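You operate a simulated robot arm through the tools that you are given. There is no shell and no other tool. Be economical: measure what you need, move in short steps, check, and stop when the job is done.

You are at the controls of a simulated robot arm. One attempt, no reset.

Task
The extractor shows NO FLOW: couple the hose, set suction to 2 and test the flow.
Fine: switch off before you touch the hose; off again after GOOD shows.

The check looks at the end state, three seconds after you hand in, the way a careful person would. Anything else that was tipped, shoved, dropped, spilled or broken makes it a failure.

Robot
A 6-joint arm with a two-finger parallel gripper, fixed in place. Base frame: the origin is at the foot of the arm, x ahead of it, y to its left, z up; the work surface is at about z = 0.78. Readings come in m, rad, newtons and seconds.
With the tool pointing down near the work surface it reaches from about 0.24 to 0.64 m from the base axis. Its first joint turns from -1.152 to 1.152 rad. Payload 2.7 kg.
The TCP is the grasp point between the finger pads, 0.023 m short of the fingertips. In the tool frame z runs along the fingers and y along their closing line. The gripper opens to 0.094 m. The fingers are 0.038 m wide and 0.01 m thick; the gripper's body (0.054 by 0.096 m) begins 0.039 m behind the TCP.
Orientation is told as [roll, pitch, yaw] about the base's x, y, z axes, in that order, counted from this pose: with the fingers straight down and closing along the base's y, the tool's x points along the base's -x, its y along +y and its z along -z.

Tools
- The arm moves only by the tool arm_command. Its arguments are lists of equal length, an entry for each row: "dr": the turn, a rotation vector about the tool's x, y, z in rad, a list of three; "delta_pos": the shift along the tool's x, y, z in cm, a list of three; "grip": the opening in per cent of the stroke, from 0 (shut) to 100 (fully open). In form: {"dr": [[wx, wy, wz], ...], "delta_pos": [[dx, dy, dz], ...], "grip": [grip, ...]}. A call has 1 to 8 rows; each row is the pose to reach, as a shift and turn from the pose commanded when the call began, along the tool's axes at that moment. A row lasts 0.2 s, in which the tool goes at most 0.05 m and 0.15 rad; a call with a longer step from one row to the next is refused whole, and so is a gripper value outside its range. A pose out of reach is approached as far as the arm can. The call stops where the force on the tool passes 40 N (or 10 N more than at its start, if that is more) or the arm is blocked; 0.2 s more then pass. Each finger travels about 0.045 m/s and halts on what it meets, pressing with about 37 N; the grip force reading is that of the motor and also rises with nothing between the fingers. The clock runs only during rows and for 0.2 s after the last one: add rows that repeat a pose to give the fingers time. It gives the time, the measured TCP pose, the force on the tool (base axes), the opening and the grip force at its end, in the units of the frame above (readings bear some noise), and new pictures: "pictures" is both (left out), scene, wrist or none.
- Cameras (640 x 400 px; columns grow to the right, rows downward): "scene" is fixed at [0.0804, -0.4477, 1.3997]; the picture's right is [0.71, -0.70, 0.00], its down [-0.44, -0.44, -0.78] and it looks along [0.55, 0.56, -0.62] (base axes); focal length 316 px, centre (320, 200). "wrist" rides on the gripper at [-0.039, 0, -0.044] in the tool frame; the picture's right is [0.00, -1.00, 0.00], its down [0.97, 0.00, -0.24] and it looks along [0.24, 0.00, 0.97] (tool axes); focal length 218 px, centre (320, 200). There is no depth. A picture from a camera that has moved, and an enlarged one, comes with that camera's place and axes in the base frame and with its lens. The place of the scene camera against the robot may be out by one fixed shift of up to 0.012 m in any direction.
- close_up(camera, box): a new picture of the part [left, top, right, bottom] of that camera's present view, enlarged. No time passes.
- sign_off(): hands the job in; it is judged then, once.

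Work in short steps. Places have to be worked out from the pictures, the camera data and where the tool is seen: move nearer, look again, correct. Check each grasp and each placing, and mend what went wrong. You have 120 turns and 150 pictures in all, those below and enlarged ones among them. Open the gripper and draw the arm clear of the work before you hand the job in, unless the task says otherwise; then end with one line.

The tools are called after ">>>" as a command line: name --argument value ..., lists and objects as JSON in quotes. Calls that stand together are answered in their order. arm_command: Moves the arm, as the interface text tells. Its arguments: {"type":"object","properties":{"dr":{"type":"array","items":{"type":"array","items":{"type":"number"}}},"delta_pos":{"type":"array","items":{"type":"array","items":{"type":"number"}}},"grip":{"type":"array","items":{"type":"number"}},"pictures":{"type":"string","enum":["both","scene","wrist","none"]}},"required":["dr","delta_pos","grip"]} The other tools are called the same way: close_up (camera, box) takes an enlarged picture of a part of a camera's view; sign_off () hands the job in.

At the start:

```text
clock: 0.0
eef_pos: [0.4601, -0.0237, 1.0505]
tcp_rot: [0.001, -0.001, -0.003]
wrist_force: [0.1, -0.1, 0.4]
finger_gap: 0.094
grip_force: 0.0
```

scene: 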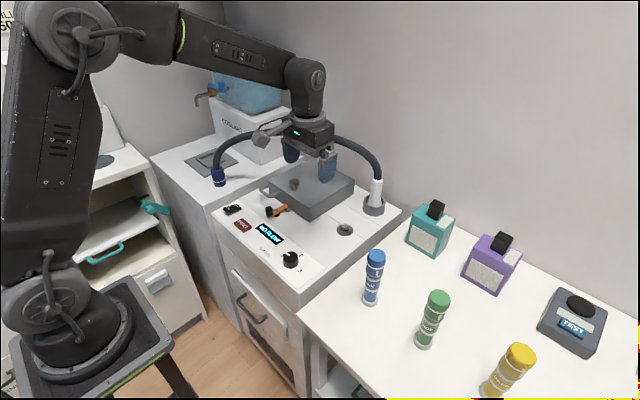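
wrist: 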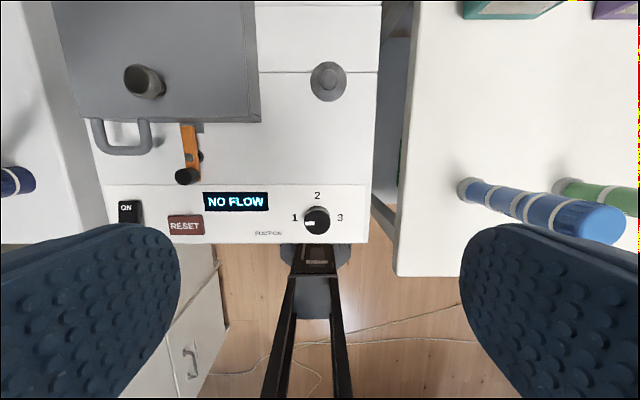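

I start by looking closely at the panel and the hose in the scene picture.

>>> close_up --camera "scene" --box '[200, 100, 420, 280]'

>>> close_up --camera "wrist" --box '[60, 0, 400, 260]'

```text
2.22 times, centred on (310, 190) of scene
camera zoom: at [0.0804, -0.4477, 1.3997], right [0.71, -0.7, 0.0], down [-0.44, -0.44, -0.78], along [0.55, 0.56, -0.62], focal length 703 px, centre (342, 222)
```

zoom: 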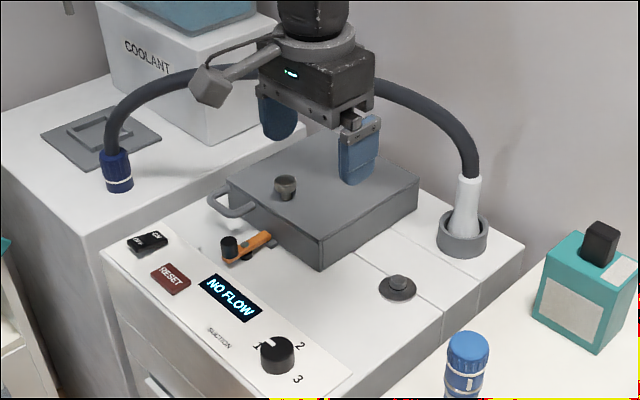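

```text
1.54 times, centred on (230, 130) of wrist
camera zoom: at [0.4979, -0.0236, 1.0967], right [0.0, -1.0, 0.0], down [-0.97, 0.0, 0.24], along [-0.24, 0.0, -0.97], focal length 336 px, centre (458, 308)
```

zoom: 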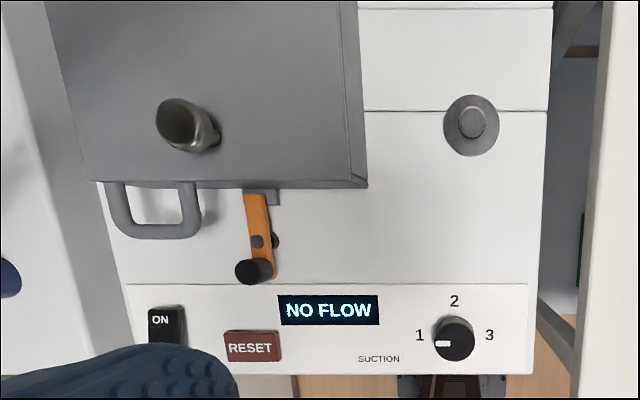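

I judge the spigot on the lid at about (0.565, 0.155, 0.855), the knob at (0.396, -0.018, 0.80), the rocker at (0.403, 0.257, 0.79) and the blue cuff at (0.45, 0.40, 0.80). I'll move left a little lower to see the switch and hose end better.

>>> arm_command --dr '[[0, 0, 0], [0, 0, 0], [0, 0, 0], [0, 0, 0], [0, 0, 0], [0, 0, 0]]' --delta_pos '[[0.5, 4, 1], [1, 8, 2], [2, 12, 3], [2.5, 16, 4], [3, 20, 4], [3, 24, 4]]' --grip '[100, 100, 100, 100, 100, 100]'

```text
clock: 1.4
eef_pos: [0.431, 0.2158, 1.0122]
tcp_rot: [-0.001, -0.003, -0.001]
wrist_force: [0.4, 0.3, -0.3]
finger_gap: 0.0942
grip_force: 0.1
camera wrist: at [0.4683, 0.2161, 1.057], right [0.0, -1.0, 0.0], down [-0.97, 0.0, 0.24], along [-0.24, 0.0, -0.97], focal length 218 px, centre (320, 200)
```

scene: 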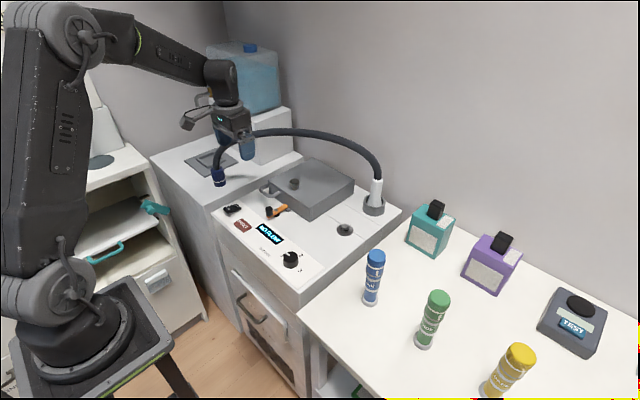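
wrist: 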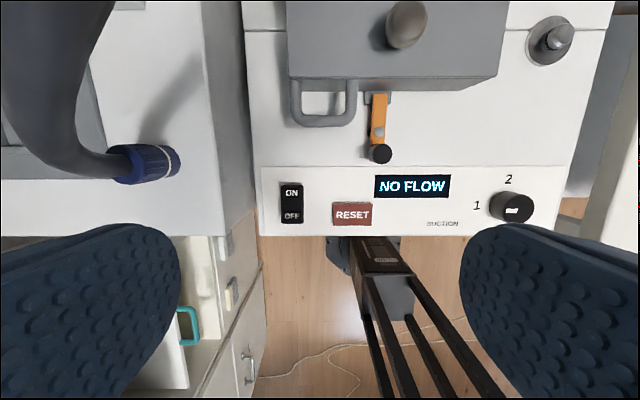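

>>> close_up --camera "wrist" --box '[250, 0, 610, 230]'

>>> close_up --camera "scene" --box '[190, 110, 410, 280]'

>>> close_up --camera "scene" --box '[200, 140, 300, 220]'

```text
1.74 times, centred on (430, 115) of wrist
camera zoom: at [0.4683, 0.2161, 1.057], right [0.0, -1.0, 0.0], down [-0.97, 0.0, 0.24], along [-0.24, 0.0, -0.97], focal length 380 px, centre (129, 348)
```

zoom: 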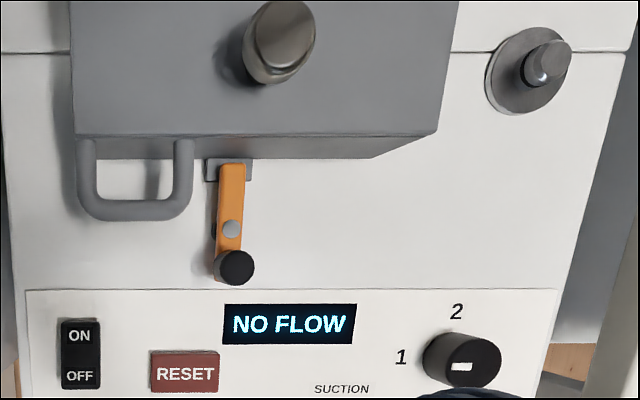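

```text
2.35 times, centred on (300, 195) of scene
camera zoom: at [0.0803, -0.4477, 1.3997], right [0.71, -0.7, 0.0], down [-0.44, -0.44, -0.78], along [0.55, 0.55, -0.62], focal length 744 px, centre (367, 212)
```

zoom: 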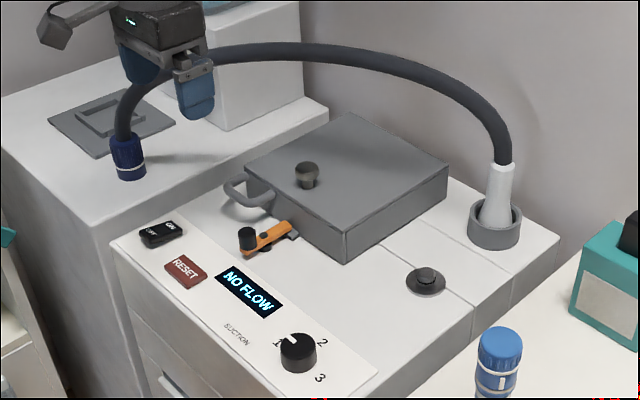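

```text
5.00 times, centred on (250, 180) of scene
camera zoom: at [0.0803, -0.4477, 1.3997], right [0.71, -0.7, 0.0], down [-0.44, -0.44, -0.78], along [0.55, 0.55, -0.62], focal length 1581 px, centre (670, 300)
```

zoom: 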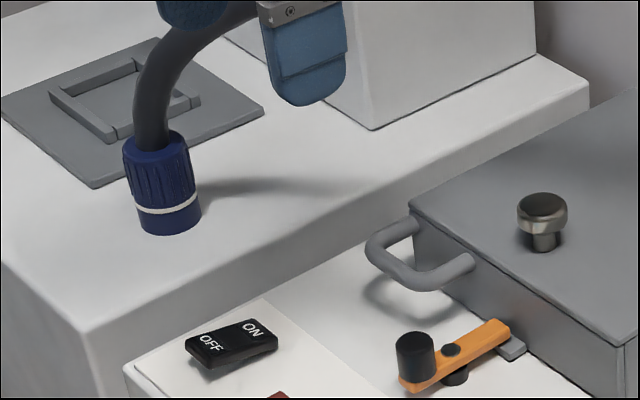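

The lid carries a mushroom knob, not a port. I look closer at the stub on the machine, the TEST box and the rear ring.

>>> close_up --camera "scene" --box '[320, 170, 420, 240]'

>>> close_up --camera "scene" --box '[520, 270, 630, 370]'

>>> close_up --camera "scene" --box '[210, 190, 310, 280]'

```text
5.71 times, centred on (370, 205) of scene
camera zoom: at [0.0803, -0.4477, 1.3997], right [0.71, -0.7, 0.0], down [-0.44, -0.44, -0.78], along [0.55, 0.55, -0.62], focal length 1807 px, centre (34, 171)
```

zoom: 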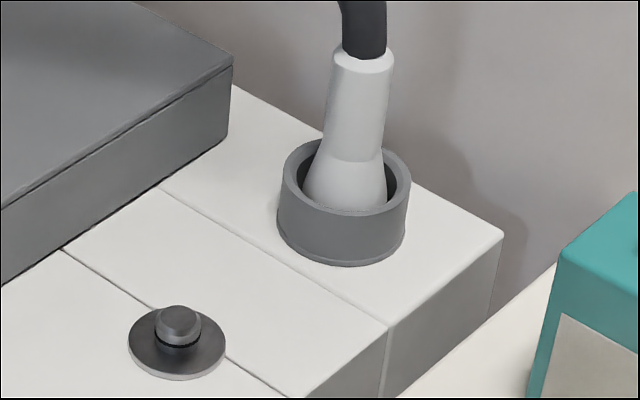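

```text
4.00 times, centred on (575, 320) of scene
camera zoom: at [0.0803, -0.4477, 1.3997], right [0.71, -0.7, 0.0], down [-0.44, -0.44, -0.78], along [0.55, 0.55, -0.62], focal length 1265 px, centre (-700, -280)
```

zoom: 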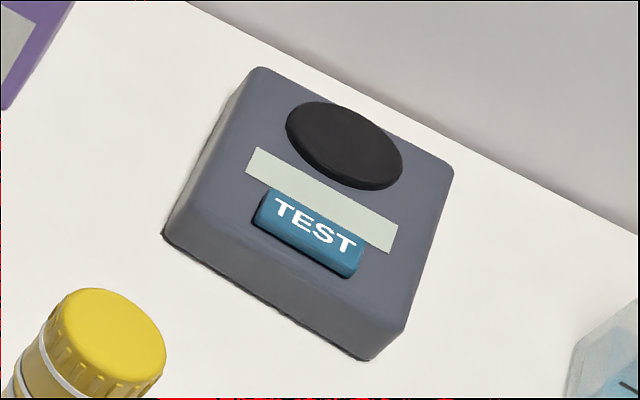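

```text
4.44 times, centred on (260, 235) of scene
camera zoom: at [0.0803, -0.4477, 1.3997], right [0.71, -0.7, 0.0], down [-0.44, -0.44, -0.78], along [0.55, 0.55, -0.62], focal length 1405 px, centre (587, 44)
```

zoom: 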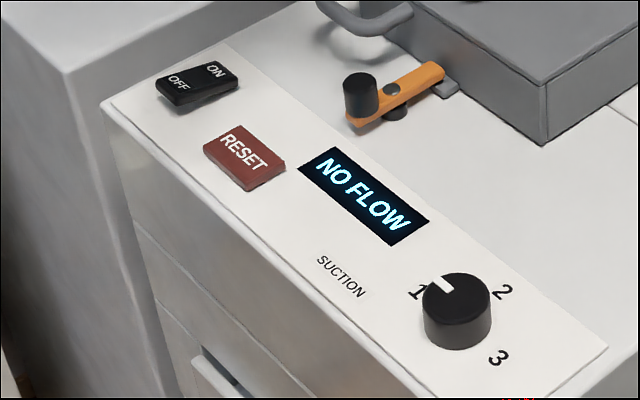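

The TEST box on the table is beyond the arm's reach (about 0.88 m), so it isn't part of this job; the flanged stub at about (0.58, -0.034) looks like the nipple for the cuff. First I go above the OFF half of the rocker with the fingers shut and look.

>>> arm_command --dr '[[0, 0, 0], [0, 0, 0], [0, 0, 0], [0, 0, 0], [0, 0, 0]]' --delta_pos '[[2, 1.5, 4], [4, 3, 8], [5.9, 3.6, 10], [5.9, 3.6, 10], [5.9, 3.6, 10]]' --grip '[60, 20, 0, 0, 0]' --pictures "wrist"

```text
clock: 2.6
eef_pos: [0.3707, 0.2519, 0.9082]
tcp_rot: [0.0, -0.003, -0.003]
wrist_force: [-0.5, -0.3, 0.0]
finger_gap: 0.0
grip_force: 10.9
camera wrist: at [0.4088, 0.2522, 0.9551], right [0.0, -1.0, 0.0], down [-0.97, 0.0, 0.24], along [-0.24, 0.0, -0.97], focal length 218 px, centre (320, 200)
```

wrist: 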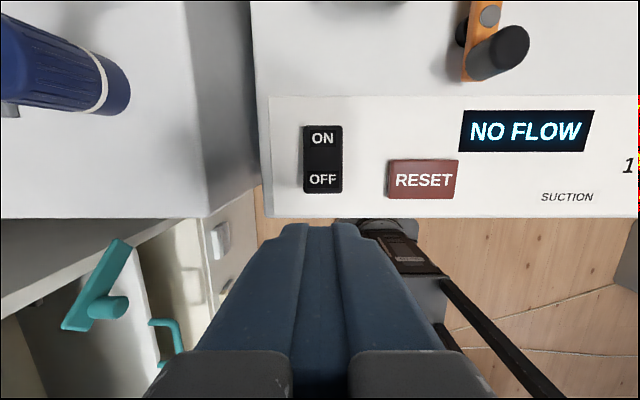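

Shut fingers line up with the OFF end of the rocker (rocker x 0.374–0.42, y 0.251). I lower until it presses.

>>> arm_command --dr '[[0, 0, 0], [0, 0, 0], [0, 0, 0], [0, 0, 0], [0, 0, 0]]' --delta_pos '[[-0.1, 0, 4], [-0.1, 0, 7.5], [-0.1, 0, 8.5], [-0.1, 0, 9.2], [-0.1, 0, 9.6]]' --grip '[0, 0, 0, 0, 0]' --pictures "wrist"

```text
clock: 3.7
eef_pos: [0.3727, 0.2527, 0.8225]
tcp_rot: [0.0, -0.003, 0.0]
wrist_force: [-5.0, -3.2, 9.3]
finger_gap: 0.0001
grip_force: 37.1
stopped in row 5: the force on the tool passed its limit (the readings are from after the stop); the commanded pose is now the measured one
camera wrist: at [0.4099, 0.2525, 0.8676], right [0.0, -1.0, 0.0], down [-0.97, 0.0, 0.24], along [-0.24, 0.0, -0.97], focal length 218 px, centre (320, 200)
```

wrist: 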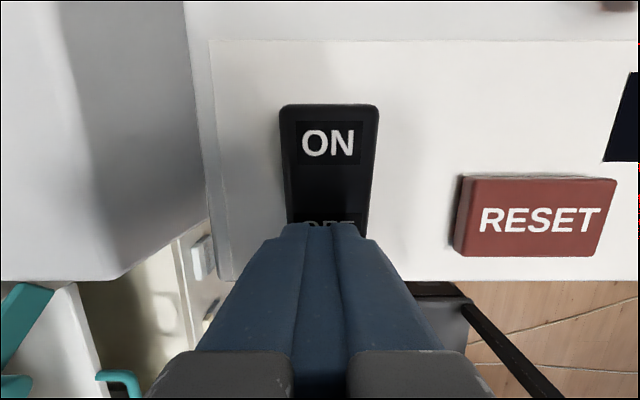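

Contact at tip height about 0.80 with the force limit reached. I raise and check the display.

>>> arm_command --dr '[[0, 0, 0], [0, 0, 0], [0, 0, 0]]' --delta_pos '[[0, 0, -3], [0, 0, -7], [0, 0, -9]]' --grip '[0, 0, 0]'

```text
clock: 4.5
eef_pos: [0.3731, 0.253, 0.9125]
tcp_rot: [0.0, -0.002, -0.002]
wrist_force: [-0.8, 0.2, -1.0]
finger_gap: 0.0001
grip_force: 37.4
camera wrist: at [0.4102, 0.2529, 0.9575], right [0.0, -1.0, 0.0], down [-0.97, 0.0, 0.24], along [-0.24, 0.0, -0.97], focal length 218 px, centre (320, 200)
```

scene: 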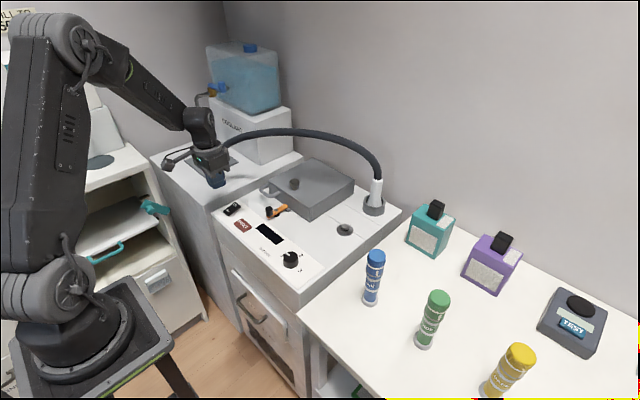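
wrist: 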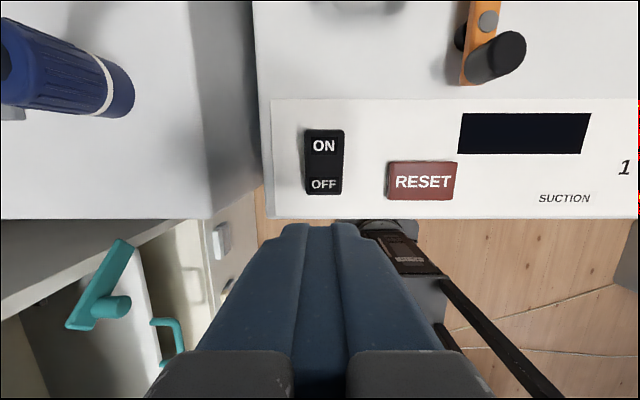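

The display went dark: it is off. Now I go over to the flanged stub to look at it from above.

>>> arm_command --dr '[[0, 0, 0], [0, 0, 0], [0, 0, 0], [0, 0, 0], [0, 0, 0], [0, 0, 0], [0, 0, 0], [0, 0, 0]]' --delta_pos '[[-1, -3, -2], [-3, -7, -3], [-5, -11, -3], [-7, -15, -3], [-9, -19, -3], [-11, -23, -3], [-13, -27, -3], [-14, -29, -3]]' --grip '[0, 0, 20, 40, 60, 80, 100, 100]' --pictures "wrist"

```text
clock: 6.3
eef_pos: [0.5111, -0.0379, 0.9426]
tcp_rot: [0.001, 0.0, -0.002]
wrist_force: [0.7, 0.3, -0.7]
finger_gap: 0.0938
grip_force: 0.1
camera wrist: at [0.5496, -0.0382, 0.988], right [0.0, -1.0, 0.0], down [-0.97, 0.0, 0.24], along [-0.24, 0.0, -0.97], focal length 218 px, centre (320, 200)
```

wrist: 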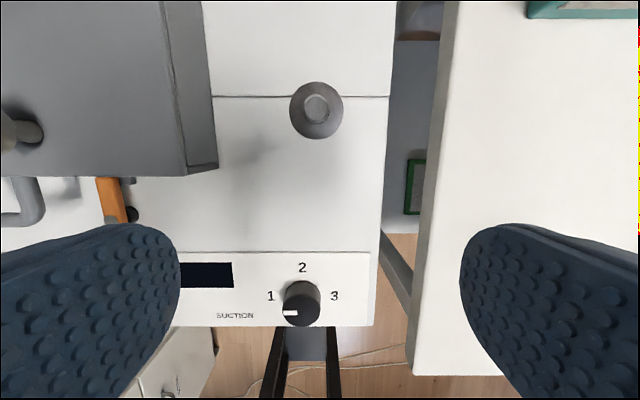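

>>> close_up --camera "wrist" --box '[260, 60, 380, 160]'

>>> close_up --camera "wrist" --box '[255, 250, 355, 335]'

```text
4.00 times, centred on (320, 110) of wrist
camera zoom: at [0.5496, -0.0382, 0.988], right [0.0, -1.0, 0.0], down [-0.97, 0.0, 0.24], along [-0.24, 0.0, -0.97], focal length 873 px, centre (320, 560)
```

zoom: 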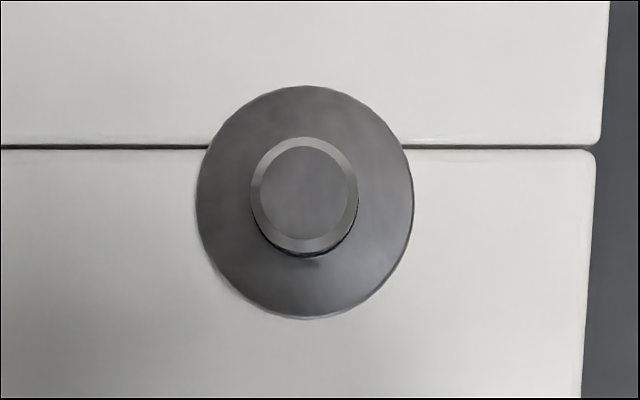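

```text
4.71 times, centred on (305, 292) of wrist
camera zoom: at [0.5496, -0.0382, 0.988], right [0.0, -1.0, 0.0], down [-0.97, 0.0, 0.24], along [-0.24, 0.0, -0.97], focal length 1027 px, centre (391, -235)
```

zoom: 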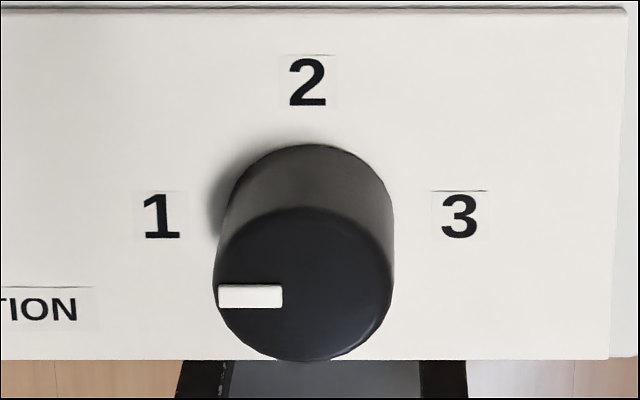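

The stub is a grooved nipple with a flange, axis at about (0.579, -0.035), flange top about 0.785. Before choosing the grasp tilt, I look at the gripper itself, which has something sticking out sideways.

>>> close_up --camera "scene" --box '[240, 60, 440, 260]'

```text
2.00 times, centred on (340, 160) of scene
camera zoom: at [0.0804, -0.4477, 1.3997], right [0.71, -0.7, 0.0], down [-0.44, -0.44, -0.78], along [0.55, 0.56, -0.62], focal length 632 px, centre (280, 280)
```

zoom: 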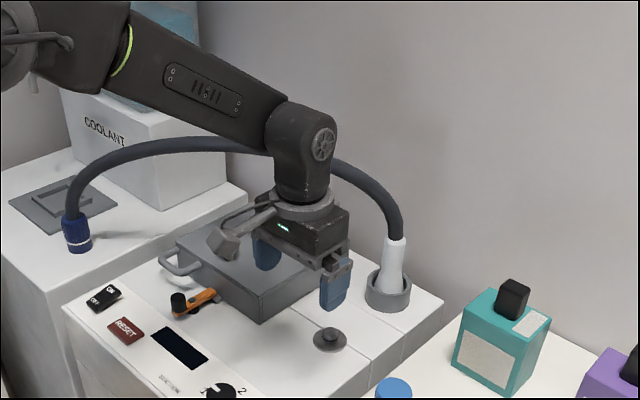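

I'll grip the cuff with the tool tilted about 0.6 rad (fingers pointing away from the base and down), so the hose coming out of the cuff's top misses the palm. I travel to the left while tilting.

>>> arm_command --dr '[[0, 0, 0], [0, 0, 0], [0, 0, 0], [0, -0.1, 0], [0, -0.2, 0], [0, -0.3, 0], [0, -0.45, 0], [0, -0.6, 0]]' --delta_pos '[[1.5, 4.5, -1], [3, 9, -2], [5, 13.5, -2], [7, 18, -2], [9, 22.5, -2], [11, 27, -2], [12.5, 31, -2], [13.5, 35.5, -2]]' --grip '[100, 100, 100, 100, 100, 100, 100, 100]'

```text
clock: 8.1
eef_pos: [0.3745, 0.3185, 0.9611]
tcp_rot: [0.002, -0.602, 0.002]
wrist_force: [0.0, 0.2, 0.0]
finger_gap: 0.0942
grip_force: 0.0
camera wrist: at [0.3813, 0.3179, 1.0211], right [0.0, -1.0, 0.0], down [-0.94, 0.0, -0.35], along [0.35, 0.0, -0.94], focal length 218 px, centre (320, 200)
```

scene: 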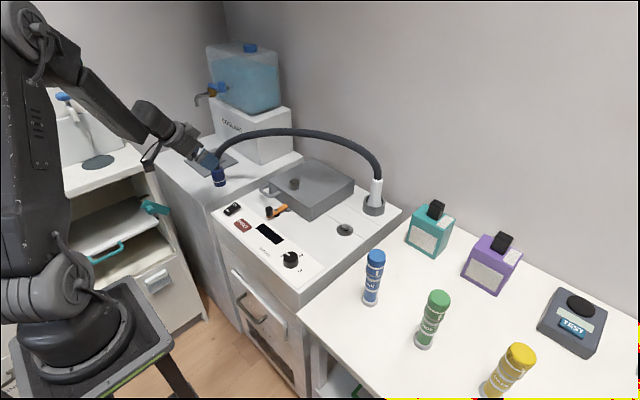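
wrist: 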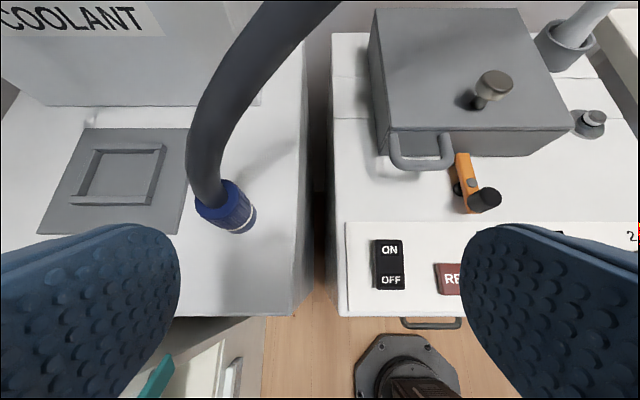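

Cuff axis comes out at about (0.444, 0.408), top 0.843, with the hose rising away toward +x, so this side is clear. I move to a stand-off in line with it.

>>> arm_command --dr '[[0, 0, 0], [0, 0, 0], [0, 0, 0]]' --delta_pos '[[0, 4.5, 0], [0, 8.9, 0.5], [2.1, 8.95, 4.5]]' --grip '[100, 100, 100]'

```text
clock: 8.9
eef_pos: [0.3857, 0.4059, 0.9129]
tcp_rot: [0.0, -0.604, -0.002]
wrist_force: [-0.5, -1.1, 0.3]
finger_gap: 0.0942
grip_force: 0.1
camera wrist: at [0.3913, 0.4077, 0.9726], right [0.0, -1.0, 0.0], down [-0.94, 0.0, -0.35], along [0.35, 0.0, -0.94], focal length 218 px, centre (320, 200)
```

scene: 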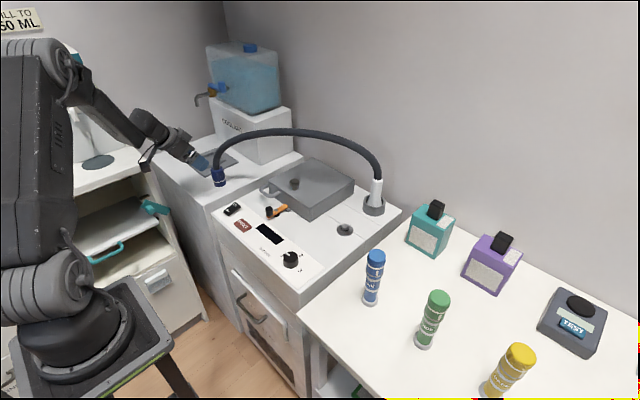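
wrist: 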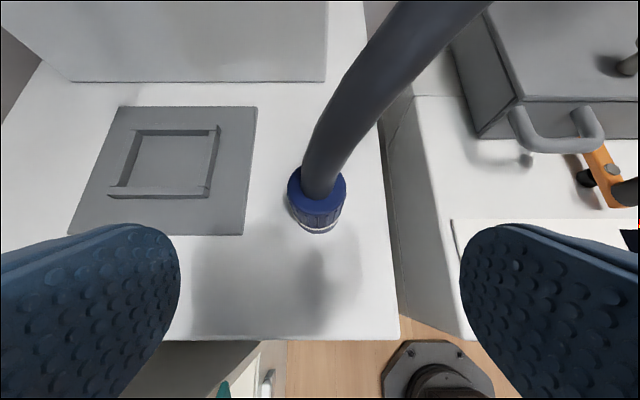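

Aligned. I advance along the fingers to straddle the cuff and look before closing.

>>> arm_command --dr '[[0, 0, 0], [0, 0, 0], [0, 0, 0], [0, 0, 0]]' --delta_pos '[[0.4, 0.3, 4], [0.4, 0.3, 7], [0.4, 0.3, 9], [0.4, 0.3, 9.8]]' --grip '[100, 100, 100, 100]'

```text
clock: 9.9
eef_pos: [0.4376, 0.4104, 0.829]
tcp_rot: [-0.001, -0.601, -0.002]
wrist_force: [-0.1, -0.3, -0.4]
finger_gap: 0.0939
grip_force: 0.0
camera wrist: at [0.4437, 0.4098, 0.8888], right [0.0, -1.0, 0.0], down [-0.94, 0.0, -0.35], along [0.35, 0.0, -0.94], focal length 218 px, centre (320, 200)
```

scene: 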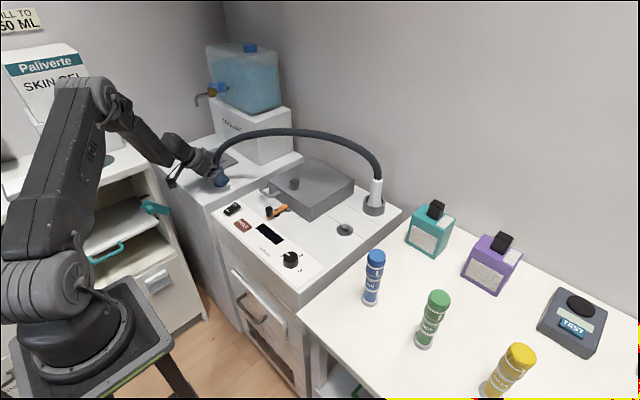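
wrist: 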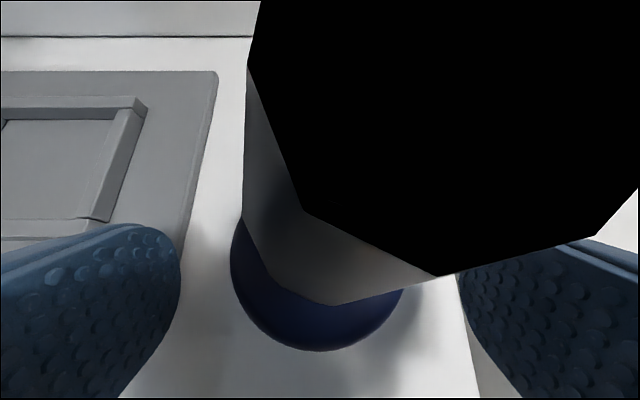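

No contact, cuff is between the pads. I close on it.

>>> arm_command --dr '[[0, 0, 0], [0, 0, 0], [0, 0, 0], [0, 0, 0], [0, 0, 0], [0, 0, 0]]' --delta_pos '[[0, 0, 0], [0, 0, 0], [0, 0, 0], [0, 0, 0], [0, 0, 0], [0, 0, 0]]' --grip '[75, 55, 40, 30, 30, 30]' --pictures "scene"

```text
clock: 11.3
eef_pos: [0.4359, 0.4101, 0.8298]
tcp_rot: [0.0, -0.602, -0.002]
wrist_force: [0.0, 0.2, -1.0]
finger_gap: 0.0384
grip_force: 36.6
```

scene: 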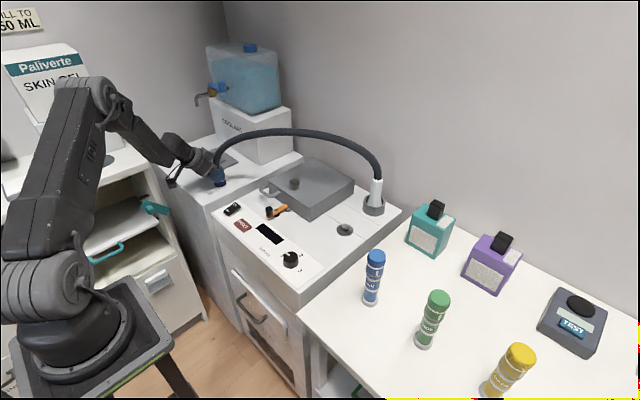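

Gripped at 38 mm. I lift straight up.

>>> arm_command --dr '[[0, 0, 0], [0, 0, 0], [0, 0, 0], [0, 0, 0], [0, 0, 0]]' --delta_pos '[[-0.56, 0, -0.82], [-1.7, 0, -2.5], [-3.4, 0, -5], [-5.1, 0, -7.4], [-6.8, 0, -9.9]]' --grip '[25, 25, 25, 25, 25]' --pictures "scene"

>>> close_up --camera "scene" --box '[150, 90, 270, 200]'

```text
clock: 12.5
eef_pos: [0.4374, 0.4092, 0.9504]
tcp_rot: [0.001, -0.602, -0.001]
wrist_force: [-0.1, 0.4, -1.1]
finger_gap: 0.0386
grip_force: 37.0
```

scene: 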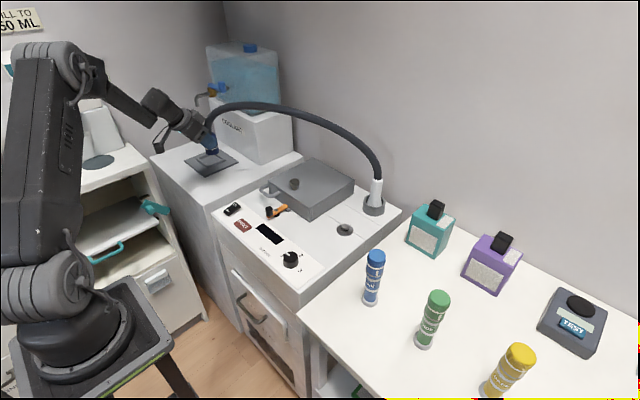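

```text
3.64 times, centred on (210, 145) of scene
camera zoom: at [0.0804, -0.4477, 1.3997], right [0.71, -0.7, 0.0], down [-0.44, -0.44, -0.78], along [0.55, 0.56, -0.62], focal length 1150 px, centre (720, 400)
```

zoom: 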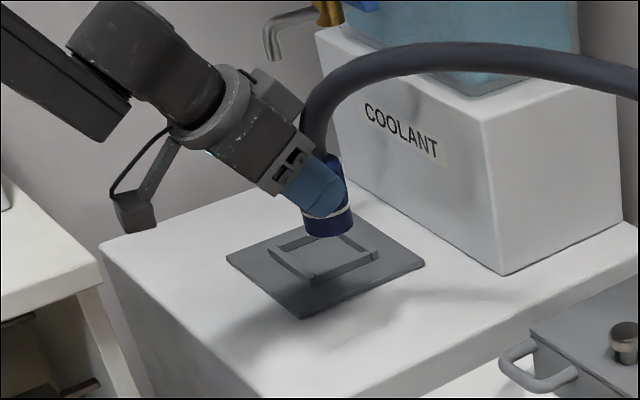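

The cuff is free and vertical in the fingers. I carry it toward the stub at this height.

>>> arm_command --dr '[[0, 0, 0], [0, 0, 0], [0, 0, 0], [0, 0, 0], [0, 0, 0], [0, 0, 0], [0, 0, 0], [0, 0, 0]]' --delta_pos '[[-0.5, -3, 0.3], [-1.5, -7, 1], [-2.5, -11, 1.7], [-3.6, -15, 2.5], [-4.7, -19, 3.2], [-5.8, -23, 4], [-6.9, -27, 4.7], [-8, -31, 5.5]]' --grip '[25, 25, 25, 25, 25, 25, 25, 25]' --pictures "scene"

```text
clock: 14.3
eef_pos: [0.5343, 0.1005, 0.9502]
tcp_rot: [0.001, -0.604, 0.002]
wrist_force: [0.2, 0.4, -0.7]
finger_gap: 0.0385
grip_force: 37.4
```

scene: 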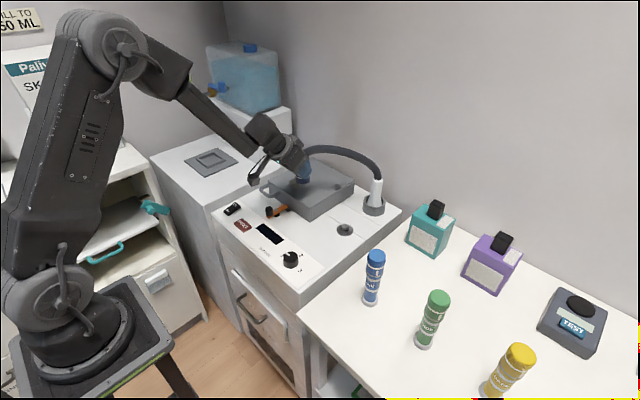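

Going well; the hose shortens smoothly. I finish the traverse to above the stub.

>>> arm_command --dr '[[0, 0, 0], [0, 0, 0], [0, 0, 0], [0, 0, 0]]' --delta_pos '[[-0.8, -4, 0.5], [-1.8, -8, 1.2], [-2.8, -12, 1.9], [-3.2, -13.5, 2.2]]' --grip '[25, 25, 25, 25]'

>>> close_up --camera "scene" --box '[270, 120, 410, 260]'

```text
clock: 15.3
eef_pos: [0.573, -0.0368, 0.9495]
tcp_rot: [-0.001, -0.601, -0.002]
wrist_force: [0.4, -1.2, -0.3]
finger_gap: 0.0382
grip_force: 36.9
camera wrist: at [0.5782, -0.0363, 1.0093], right [0.0, -1.0, 0.0], down [-0.94, 0.0, -0.35], along [0.35, 0.0, -0.94], focal length 218 px, centre (320, 200)
```

scene: 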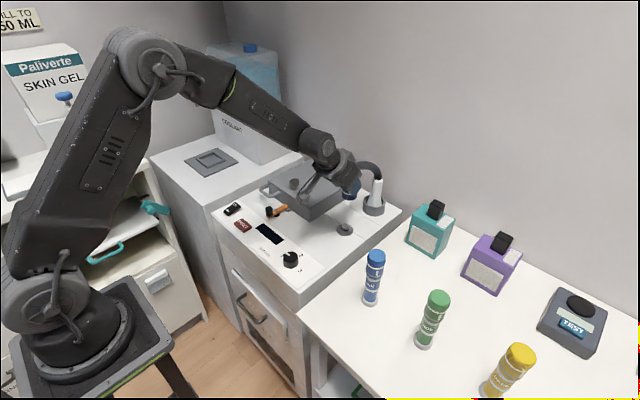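
wrist: 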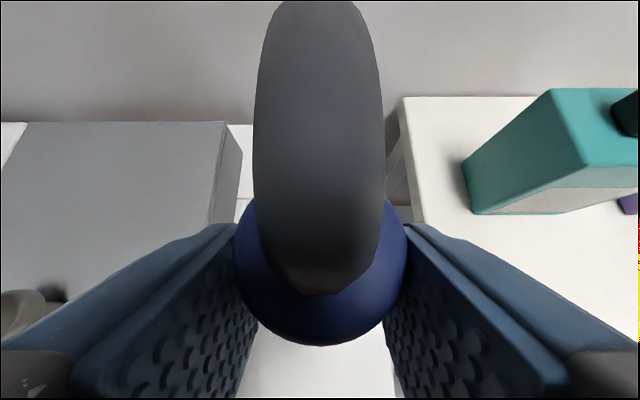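

```text
2.86 times, centred on (340, 190) of scene
camera zoom: at [0.0804, -0.4477, 1.3997], right [0.71, -0.7, 0.0], down [-0.44, -0.44, -0.78], along [0.55, 0.56, -0.62], focal length 903 px, centre (263, 229)
```

zoom: 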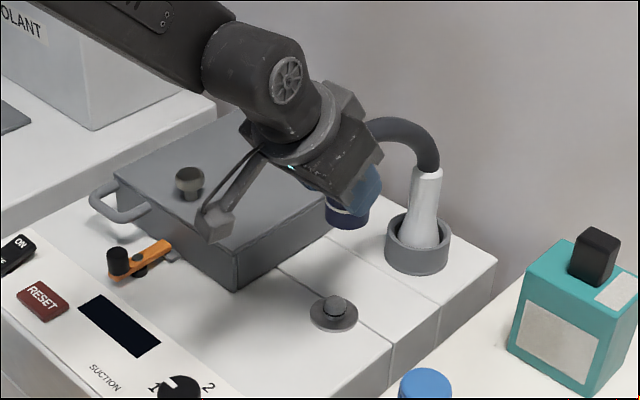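

Now I zoom to measure the cuff bottom against the stub.

>>> close_up --camera "scene" --box '[325, 170, 385, 240]'

```text
5.71 times, centred on (355, 205) of scene
camera zoom: at [0.0804, -0.4477, 1.3997], right [0.71, -0.7, 0.0], down [-0.44, -0.44, -0.78], along [0.55, 0.56, -0.62], focal length 1807 px, centre (120, 171)
```

zoom: 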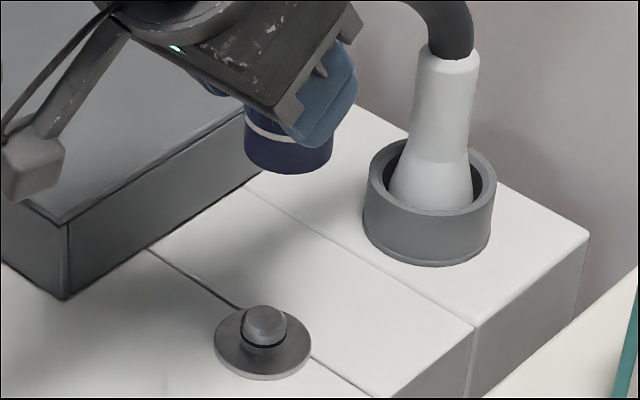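

Cuff bottom seems some 6–9 mm too far in x. I correct by 6 mm while lowering to about 2 cm above the stub, then compare again.

>>> arm_command --dr '[[0, 0, 0], [0, 0, 0], [0, 0, 0], [0, 0, 0]]' --delta_pos '[[1.6, 0.1, 1.4], [3, 0.1, 3], [4.2, 0.1, 4.8], [4.74, 0.1, 5.85]]' --grip '[25, 25, 25, 25]' --pictures "none"

>>> close_up --camera "scene" --box '[325, 180, 375, 240]'

>>> close_up --camera "wrist" --box '[160, 100, 480, 400]'

```text
clock: 16.3
eef_pos: [0.565, -0.0349, 0.8861]
tcp_rot: [0.002, -0.603, -0.003]
wrist_force: [0.0, 0.5, -1.6]
finger_gap: 0.0386
grip_force: 37.4
out of reach, approached as far as the arm can: row 4
```

```text
6.67 times, centred on (350, 210) of scene
camera zoom: at [0.0804, -0.4477, 1.3997], right [0.71, -0.7, 0.0], down [-0.44, -0.44, -0.78], along [0.55, 0.56, -0.62], focal length 2108 px, centre (120, 133)
```

zoom: 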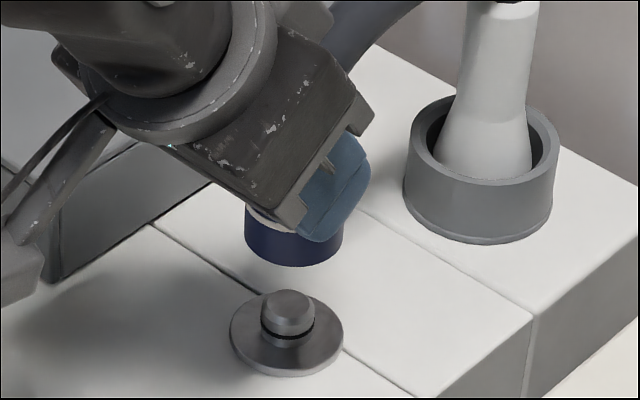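

```text
1.33 times, centred on (320, 250) of wrist
camera zoom: at [0.5716, -0.0351, 0.9464], right [0.0, -1.0, 0.0], down [-0.94, 0.0, -0.35], along [0.35, 0.0, -0.94], focal length 291 px, centre (320, 133)
```

zoom: 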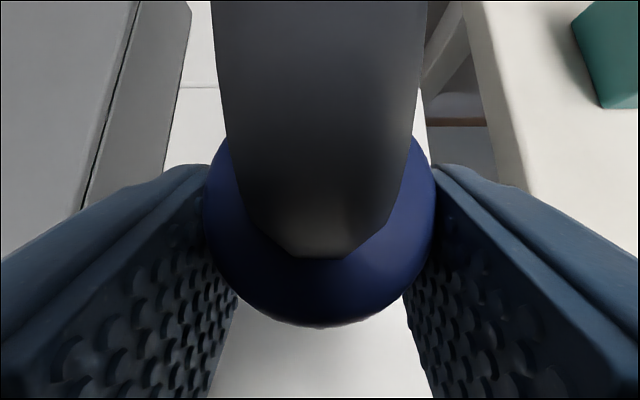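

At tilt 0.6 straight ahead the wrist reaches its limit before the stub height; at the pick-up spot it worked because the tool was turned relative to the arm. The cuff is round, so I rise a bit and turn the tool about the vertical (+0.6 rad, hand swinging toward -y), then check clearance to the blue bottle.

>>> arm_command --dr '[[0, 0, 0], [-0.028, 0, -0.041], [-0.11, 0, -0.16], [-0.19, 0, -0.28], [-0.265, 0, -0.39], [-0.34, 0, -0.495]]' --delta_pos '[[-1.7, 0, -2.5], [-2.8, 0, -4.1], [-2.8, 0, -4.1], [-2.8, 0, -4.1], [-2.8, 0, -4.1], [-2.8, 0, -4.1]]' --grip '[25, 25, 25, 25, 25, 25]' --pictures "both"

>>> close_up --camera "scene" --box '[280, 120, 420, 310]'

```text
clock: 17.7
eef_pos: [0.565, -0.0339, 0.9368]
tcp_rot: [-0.002, -0.605, 0.6]
wrist_force: [0.3, -0.3, -1.0]
finger_gap: 0.0382
grip_force: 36.4
camera wrist: at [0.5704, -0.0304, 0.9958], right [0.57, -0.82, 0.0], down [-0.77, -0.53, -0.35], along [0.29, 0.2, -0.94], focal length 218 px, centre (320, 200)
```

scene: 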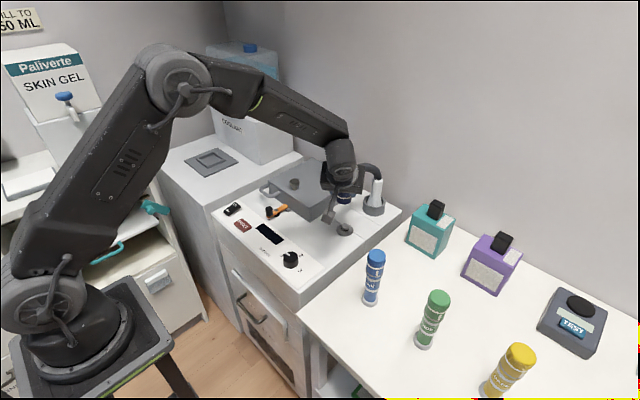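
wrist: 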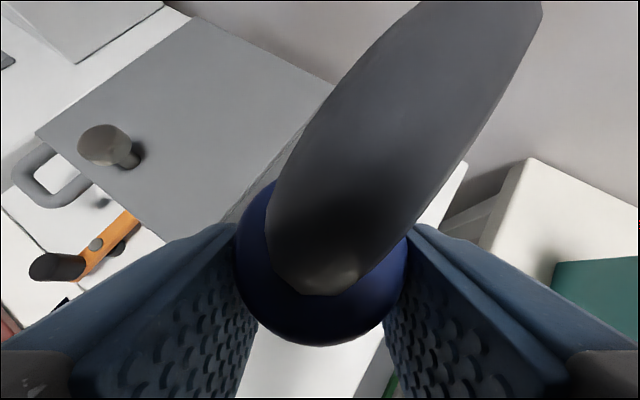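

```text
2.11 times, centred on (350, 215) of scene
camera zoom: at [0.0804, -0.4477, 1.3997], right [0.71, -0.7, 0.0], down [-0.44, -0.44, -0.78], along [0.55, 0.56, -0.62], focal length 666 px, centre (257, 168)
```

zoom: 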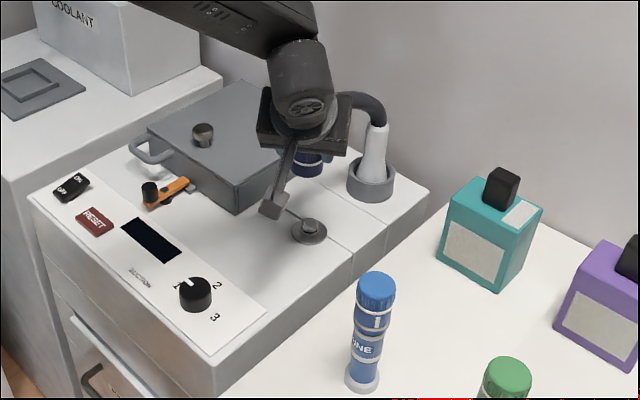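

The hand's side box stays about 5 cm clear of the bottle. I lower 5 cm while shifting so the cuff comes over the stub, then zoom to compare.

>>> arm_command --dr '[[0, 0, 0], [0, 0, 0], [0, 0, 0]]' --delta_pos '[[1, -0.5, 1.3], [2, -0.97, 2.7], [2.98, -0.97, 4.03]]' --grip '[25, 25, 25]' --pictures "none"

>>> close_up --camera "scene" --box '[320, 180, 380, 240]'

```text
clock: 18.5
eef_pos: [0.5694, -0.0435, 0.8862]
tcp_rot: [0.001, -0.602, 0.599]
wrist_force: [-0.4, -0.5, 0.2]
finger_gap: 0.0385
grip_force: 37.1
```

```text
6.67 times, centred on (350, 210) of scene
camera zoom: at [0.0804, -0.4477, 1.3997], right [0.71, -0.7, 0.0], down [-0.44, -0.44, -0.78], along [0.55, 0.56, -0.62], focal length 2108 px, centre (120, 133)
```

zoom: 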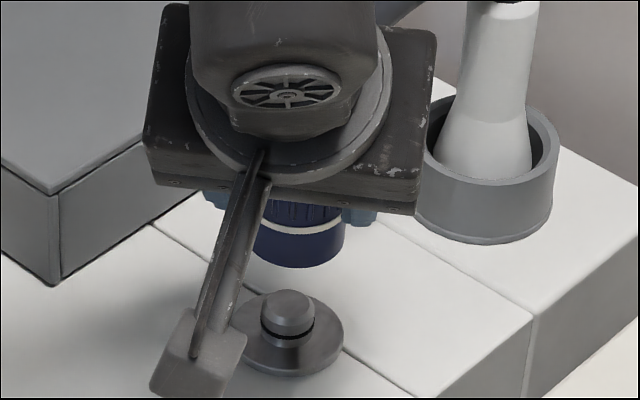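

Cuff bottom is within about 2 mm of the stub's axis. I correct by (-2, +1) mm and lower 3 cm more, then check just above the stub.

>>> arm_command --dr '[[0, 0, 0], [0, 0, 0]]' --delta_pos '[[0.9, 0.19, 1.2], [1.79, 0.19, 2.42]]' --grip '[25, 25]' --pictures "none"

>>> close_up --camera "scene" --box '[320, 190, 370, 240]'

```text
clock: 19.1
eef_pos: [0.5684, -0.041, 0.8559]
tcp_rot: [0.0, -0.601, 0.6]
wrist_force: [0.9, -1.1, 0.2]
finger_gap: 0.0384
grip_force: 37.5
```

```text
8.00 times, centred on (345, 215) of scene
camera zoom: at [0.0804, -0.4477, 1.3997], right [0.71, -0.7, 0.0], down [-0.44, -0.44, -0.78], along [0.55, 0.56, -0.62], focal length 2529 px, centre (120, 80)
```

zoom: 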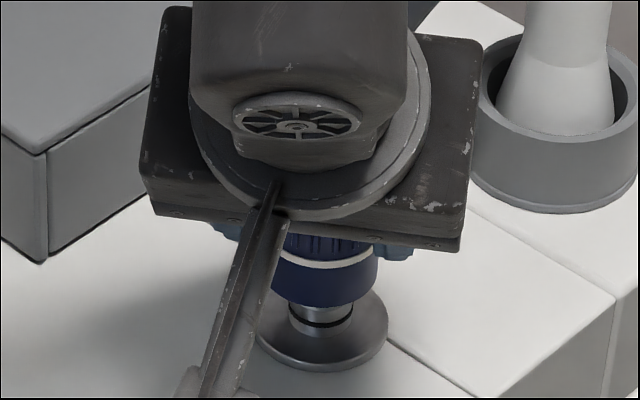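

Laterally aligned with stub and flange. I lower in small steps until it seats.

>>> arm_command --dr '[[0, 0, 0], [0, 0, 0], [0, 0, 0], [0, 0, 0]]' --delta_pos '[[0.34, 0, 0.5], [0.68, 0, 0.99], [1.02, 0, 1.48], [1.36, 0, 1.98]]' --grip '[25, 25, 25, 25]' --pictures "none"

>>> close_up --camera "scene" --box '[320, 190, 370, 240]'

```text
clock: 20.1
eef_pos: [0.5681, -0.0439, 0.835]
tcp_rot: [-0.004, -0.605, 0.6]
wrist_force: [-11.0, -5.7, 15.9]
finger_gap: 0.0385
grip_force: 36.2
```

```text
8.00 times, centred on (345, 215) of scene
camera zoom: at [0.0798, -0.4478, 1.3997], right [0.71, -0.7, 0.0], down [-0.44, -0.44, -0.78], along [0.55, 0.56, -0.62], focal length 2529 px, centre (120, 80)
```

zoom: 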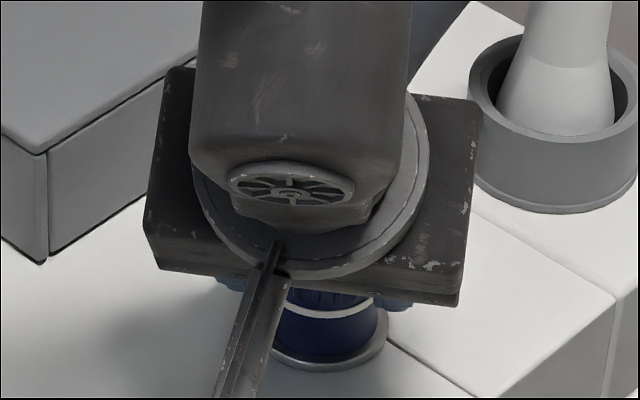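

The cuff is down on the flange with 16 N reaction. I press 2–3 mm more to be sure it is home.

>>> arm_command --dr '[[0, 0, 0], [0, 0, 0]]' --delta_pos '[[0.1, 0, 0.15], [0.2, 0, 0.3]]' --grip '[25, 25]' --pictures "none"

>>> close_up --camera "scene" --box '[320, 190, 370, 240]'

```text
clock: 20.7
eef_pos: [0.5687, -0.0435, 0.8313]
tcp_rot: [-0.005, -0.609, 0.602]
wrist_force: [-9.1, -4.3, 27.8]
finger_gap: 0.0386
grip_force: 36.9
```

```text
8.00 times, centred on (345, 215) of scene
camera zoom: at [0.0796, -0.4478, 1.3997], right [0.71, -0.7, 0.0], down [-0.44, -0.44, -0.78], along [0.55, 0.56, -0.62], focal length 2529 px, centre (120, 80)
```

zoom: 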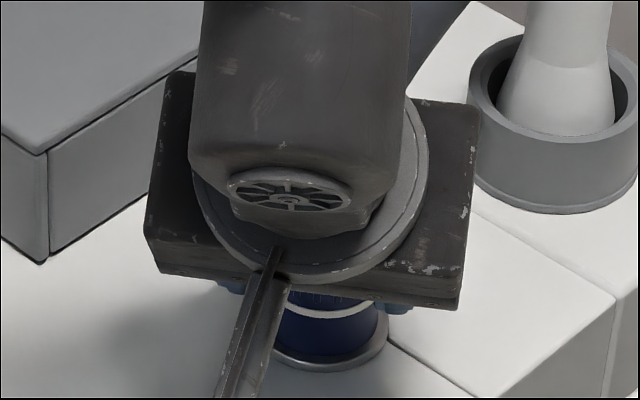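

It looks seated. I release and look before withdrawing.

>>> arm_command --dr '[[0, 0, 0], [0, 0, 0], [0, 0, 0], [0, 0, 0]]' --delta_pos '[[0, 0, 0], [0, 0, 0], [0, 0, 0], [0, 0, 0]]' --grip '[50, 60, 75, 75]' --pictures "none"

>>> close_up --camera "scene" --box '[320, 190, 370, 240]'

```text
clock: 21.7
eef_pos: [0.5659, -0.042, 0.828]
tcp_rot: [-0.001, -0.603, 0.599]
wrist_force: [0.0, 1.1, 0.1]
finger_gap: 0.0706
grip_force: 0.0
```

```text
8.00 times, centred on (345, 215) of scene
camera zoom: at [0.0804, -0.4477, 1.3997], right [0.71, -0.7, 0.0], down [-0.44, -0.44, -0.78], along [0.55, 0.56, -0.62], focal length 2529 px, centre (120, 80)
```

zoom: 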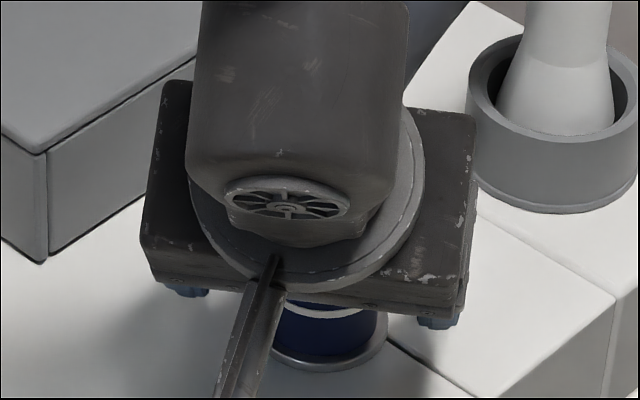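

Released with the cuff standing on the flange. I back out along the fingers.

>>> arm_command --dr '[[0, 0, 0], [0, 0, 0], [0, 0, 0], [0, 0, 0]]' --delta_pos '[[0, 0, -2], [0, 0, -5], [0, 0, -9], [0, 0, -13]]' --grip '[80, 80, 80, 80]'

>>> close_up --camera "wrist" --box '[220, 80, 420, 240]'

```text
clock: 22.7
eef_pos: [0.5061, -0.0839, 0.9351]
tcp_rot: [0.0, -0.6, 0.601]
wrist_force: [0.7, -0.6, -0.8]
finger_gap: 0.0753
grip_force: 0.1
camera wrist: at [0.5113, -0.0796, 0.9949], right [0.56, -0.83, 0.0], down [-0.77, -0.53, -0.35], along [0.29, 0.2, -0.94], focal length 218 px, centre (320, 200)
```

scene: 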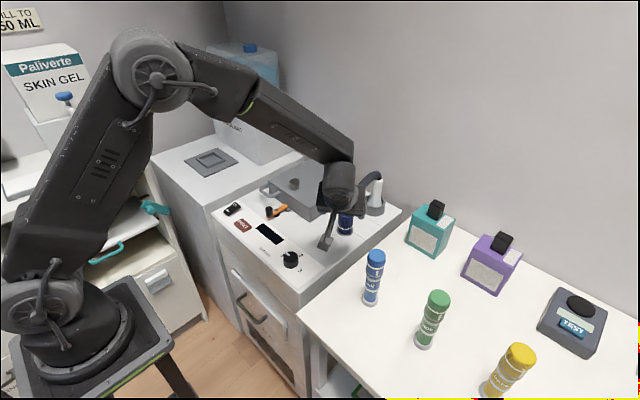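
wrist: 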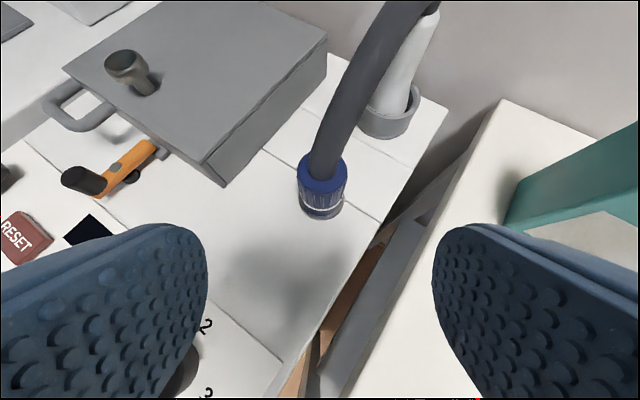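

```text
2.50 times, centred on (320, 160) of wrist
camera zoom: at [0.5113, -0.0796, 0.9949], right [0.56, -0.83, 0.0], down [-0.77, -0.53, -0.35], along [0.29, 0.2, -0.94], focal length 546 px, centre (320, 300)
```

zoom: 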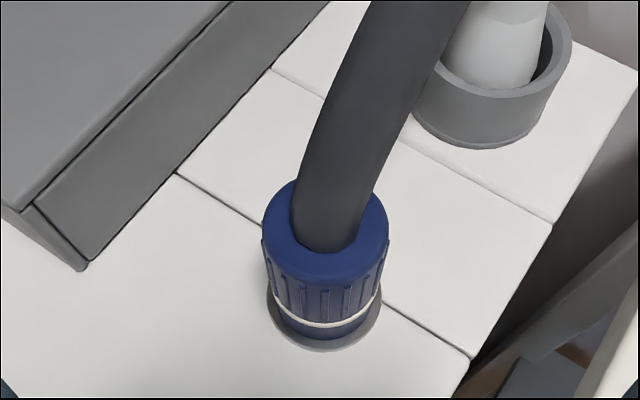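

The cuff sits squarely on the flange. Now I bring the tool upright and go above the suction knob.

>>> arm_command --dr '[[0, 0.15, 0], [0, 0.3, 0], [0, 0.45, 0], [0, 0.6, 0], [0, 0.6, 0]]' --delta_pos '[[1, 2.5, -0.7], [2, 5, -1.5], [3, 7.5, -2.2], [4, 10, -2.8], [4.41, 11.66, -3.02]]' --grip '[80, 80, 80, 80, 80]'

```text
clock: 23.9
eef_pos: [0.397, -0.0174, 0.9353]
tcp_rot: [-0.002, -0.003, 0.6]
wrist_force: [-0.8, 0.4, 0.7]
finger_gap: 0.0753
grip_force: 0.0
camera wrist: at [0.4276, 0.004, 0.9805], right [0.56, -0.83, 0.0], down [-0.8, -0.55, 0.24], along [-0.2, -0.14, -0.97], focal length 218 px, centre (320, 200)
```

scene: 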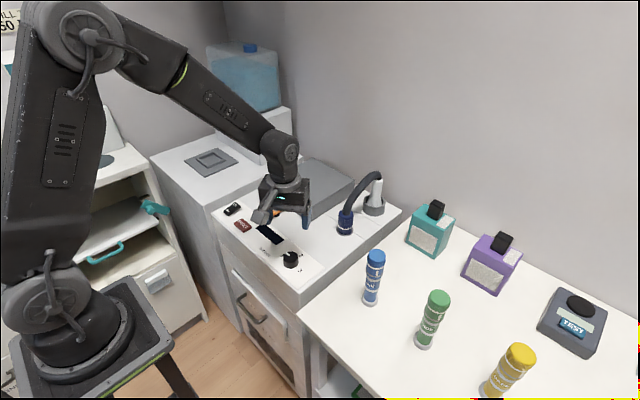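
wrist: 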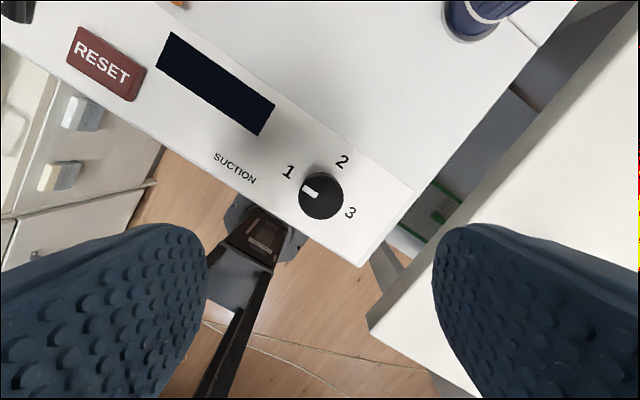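

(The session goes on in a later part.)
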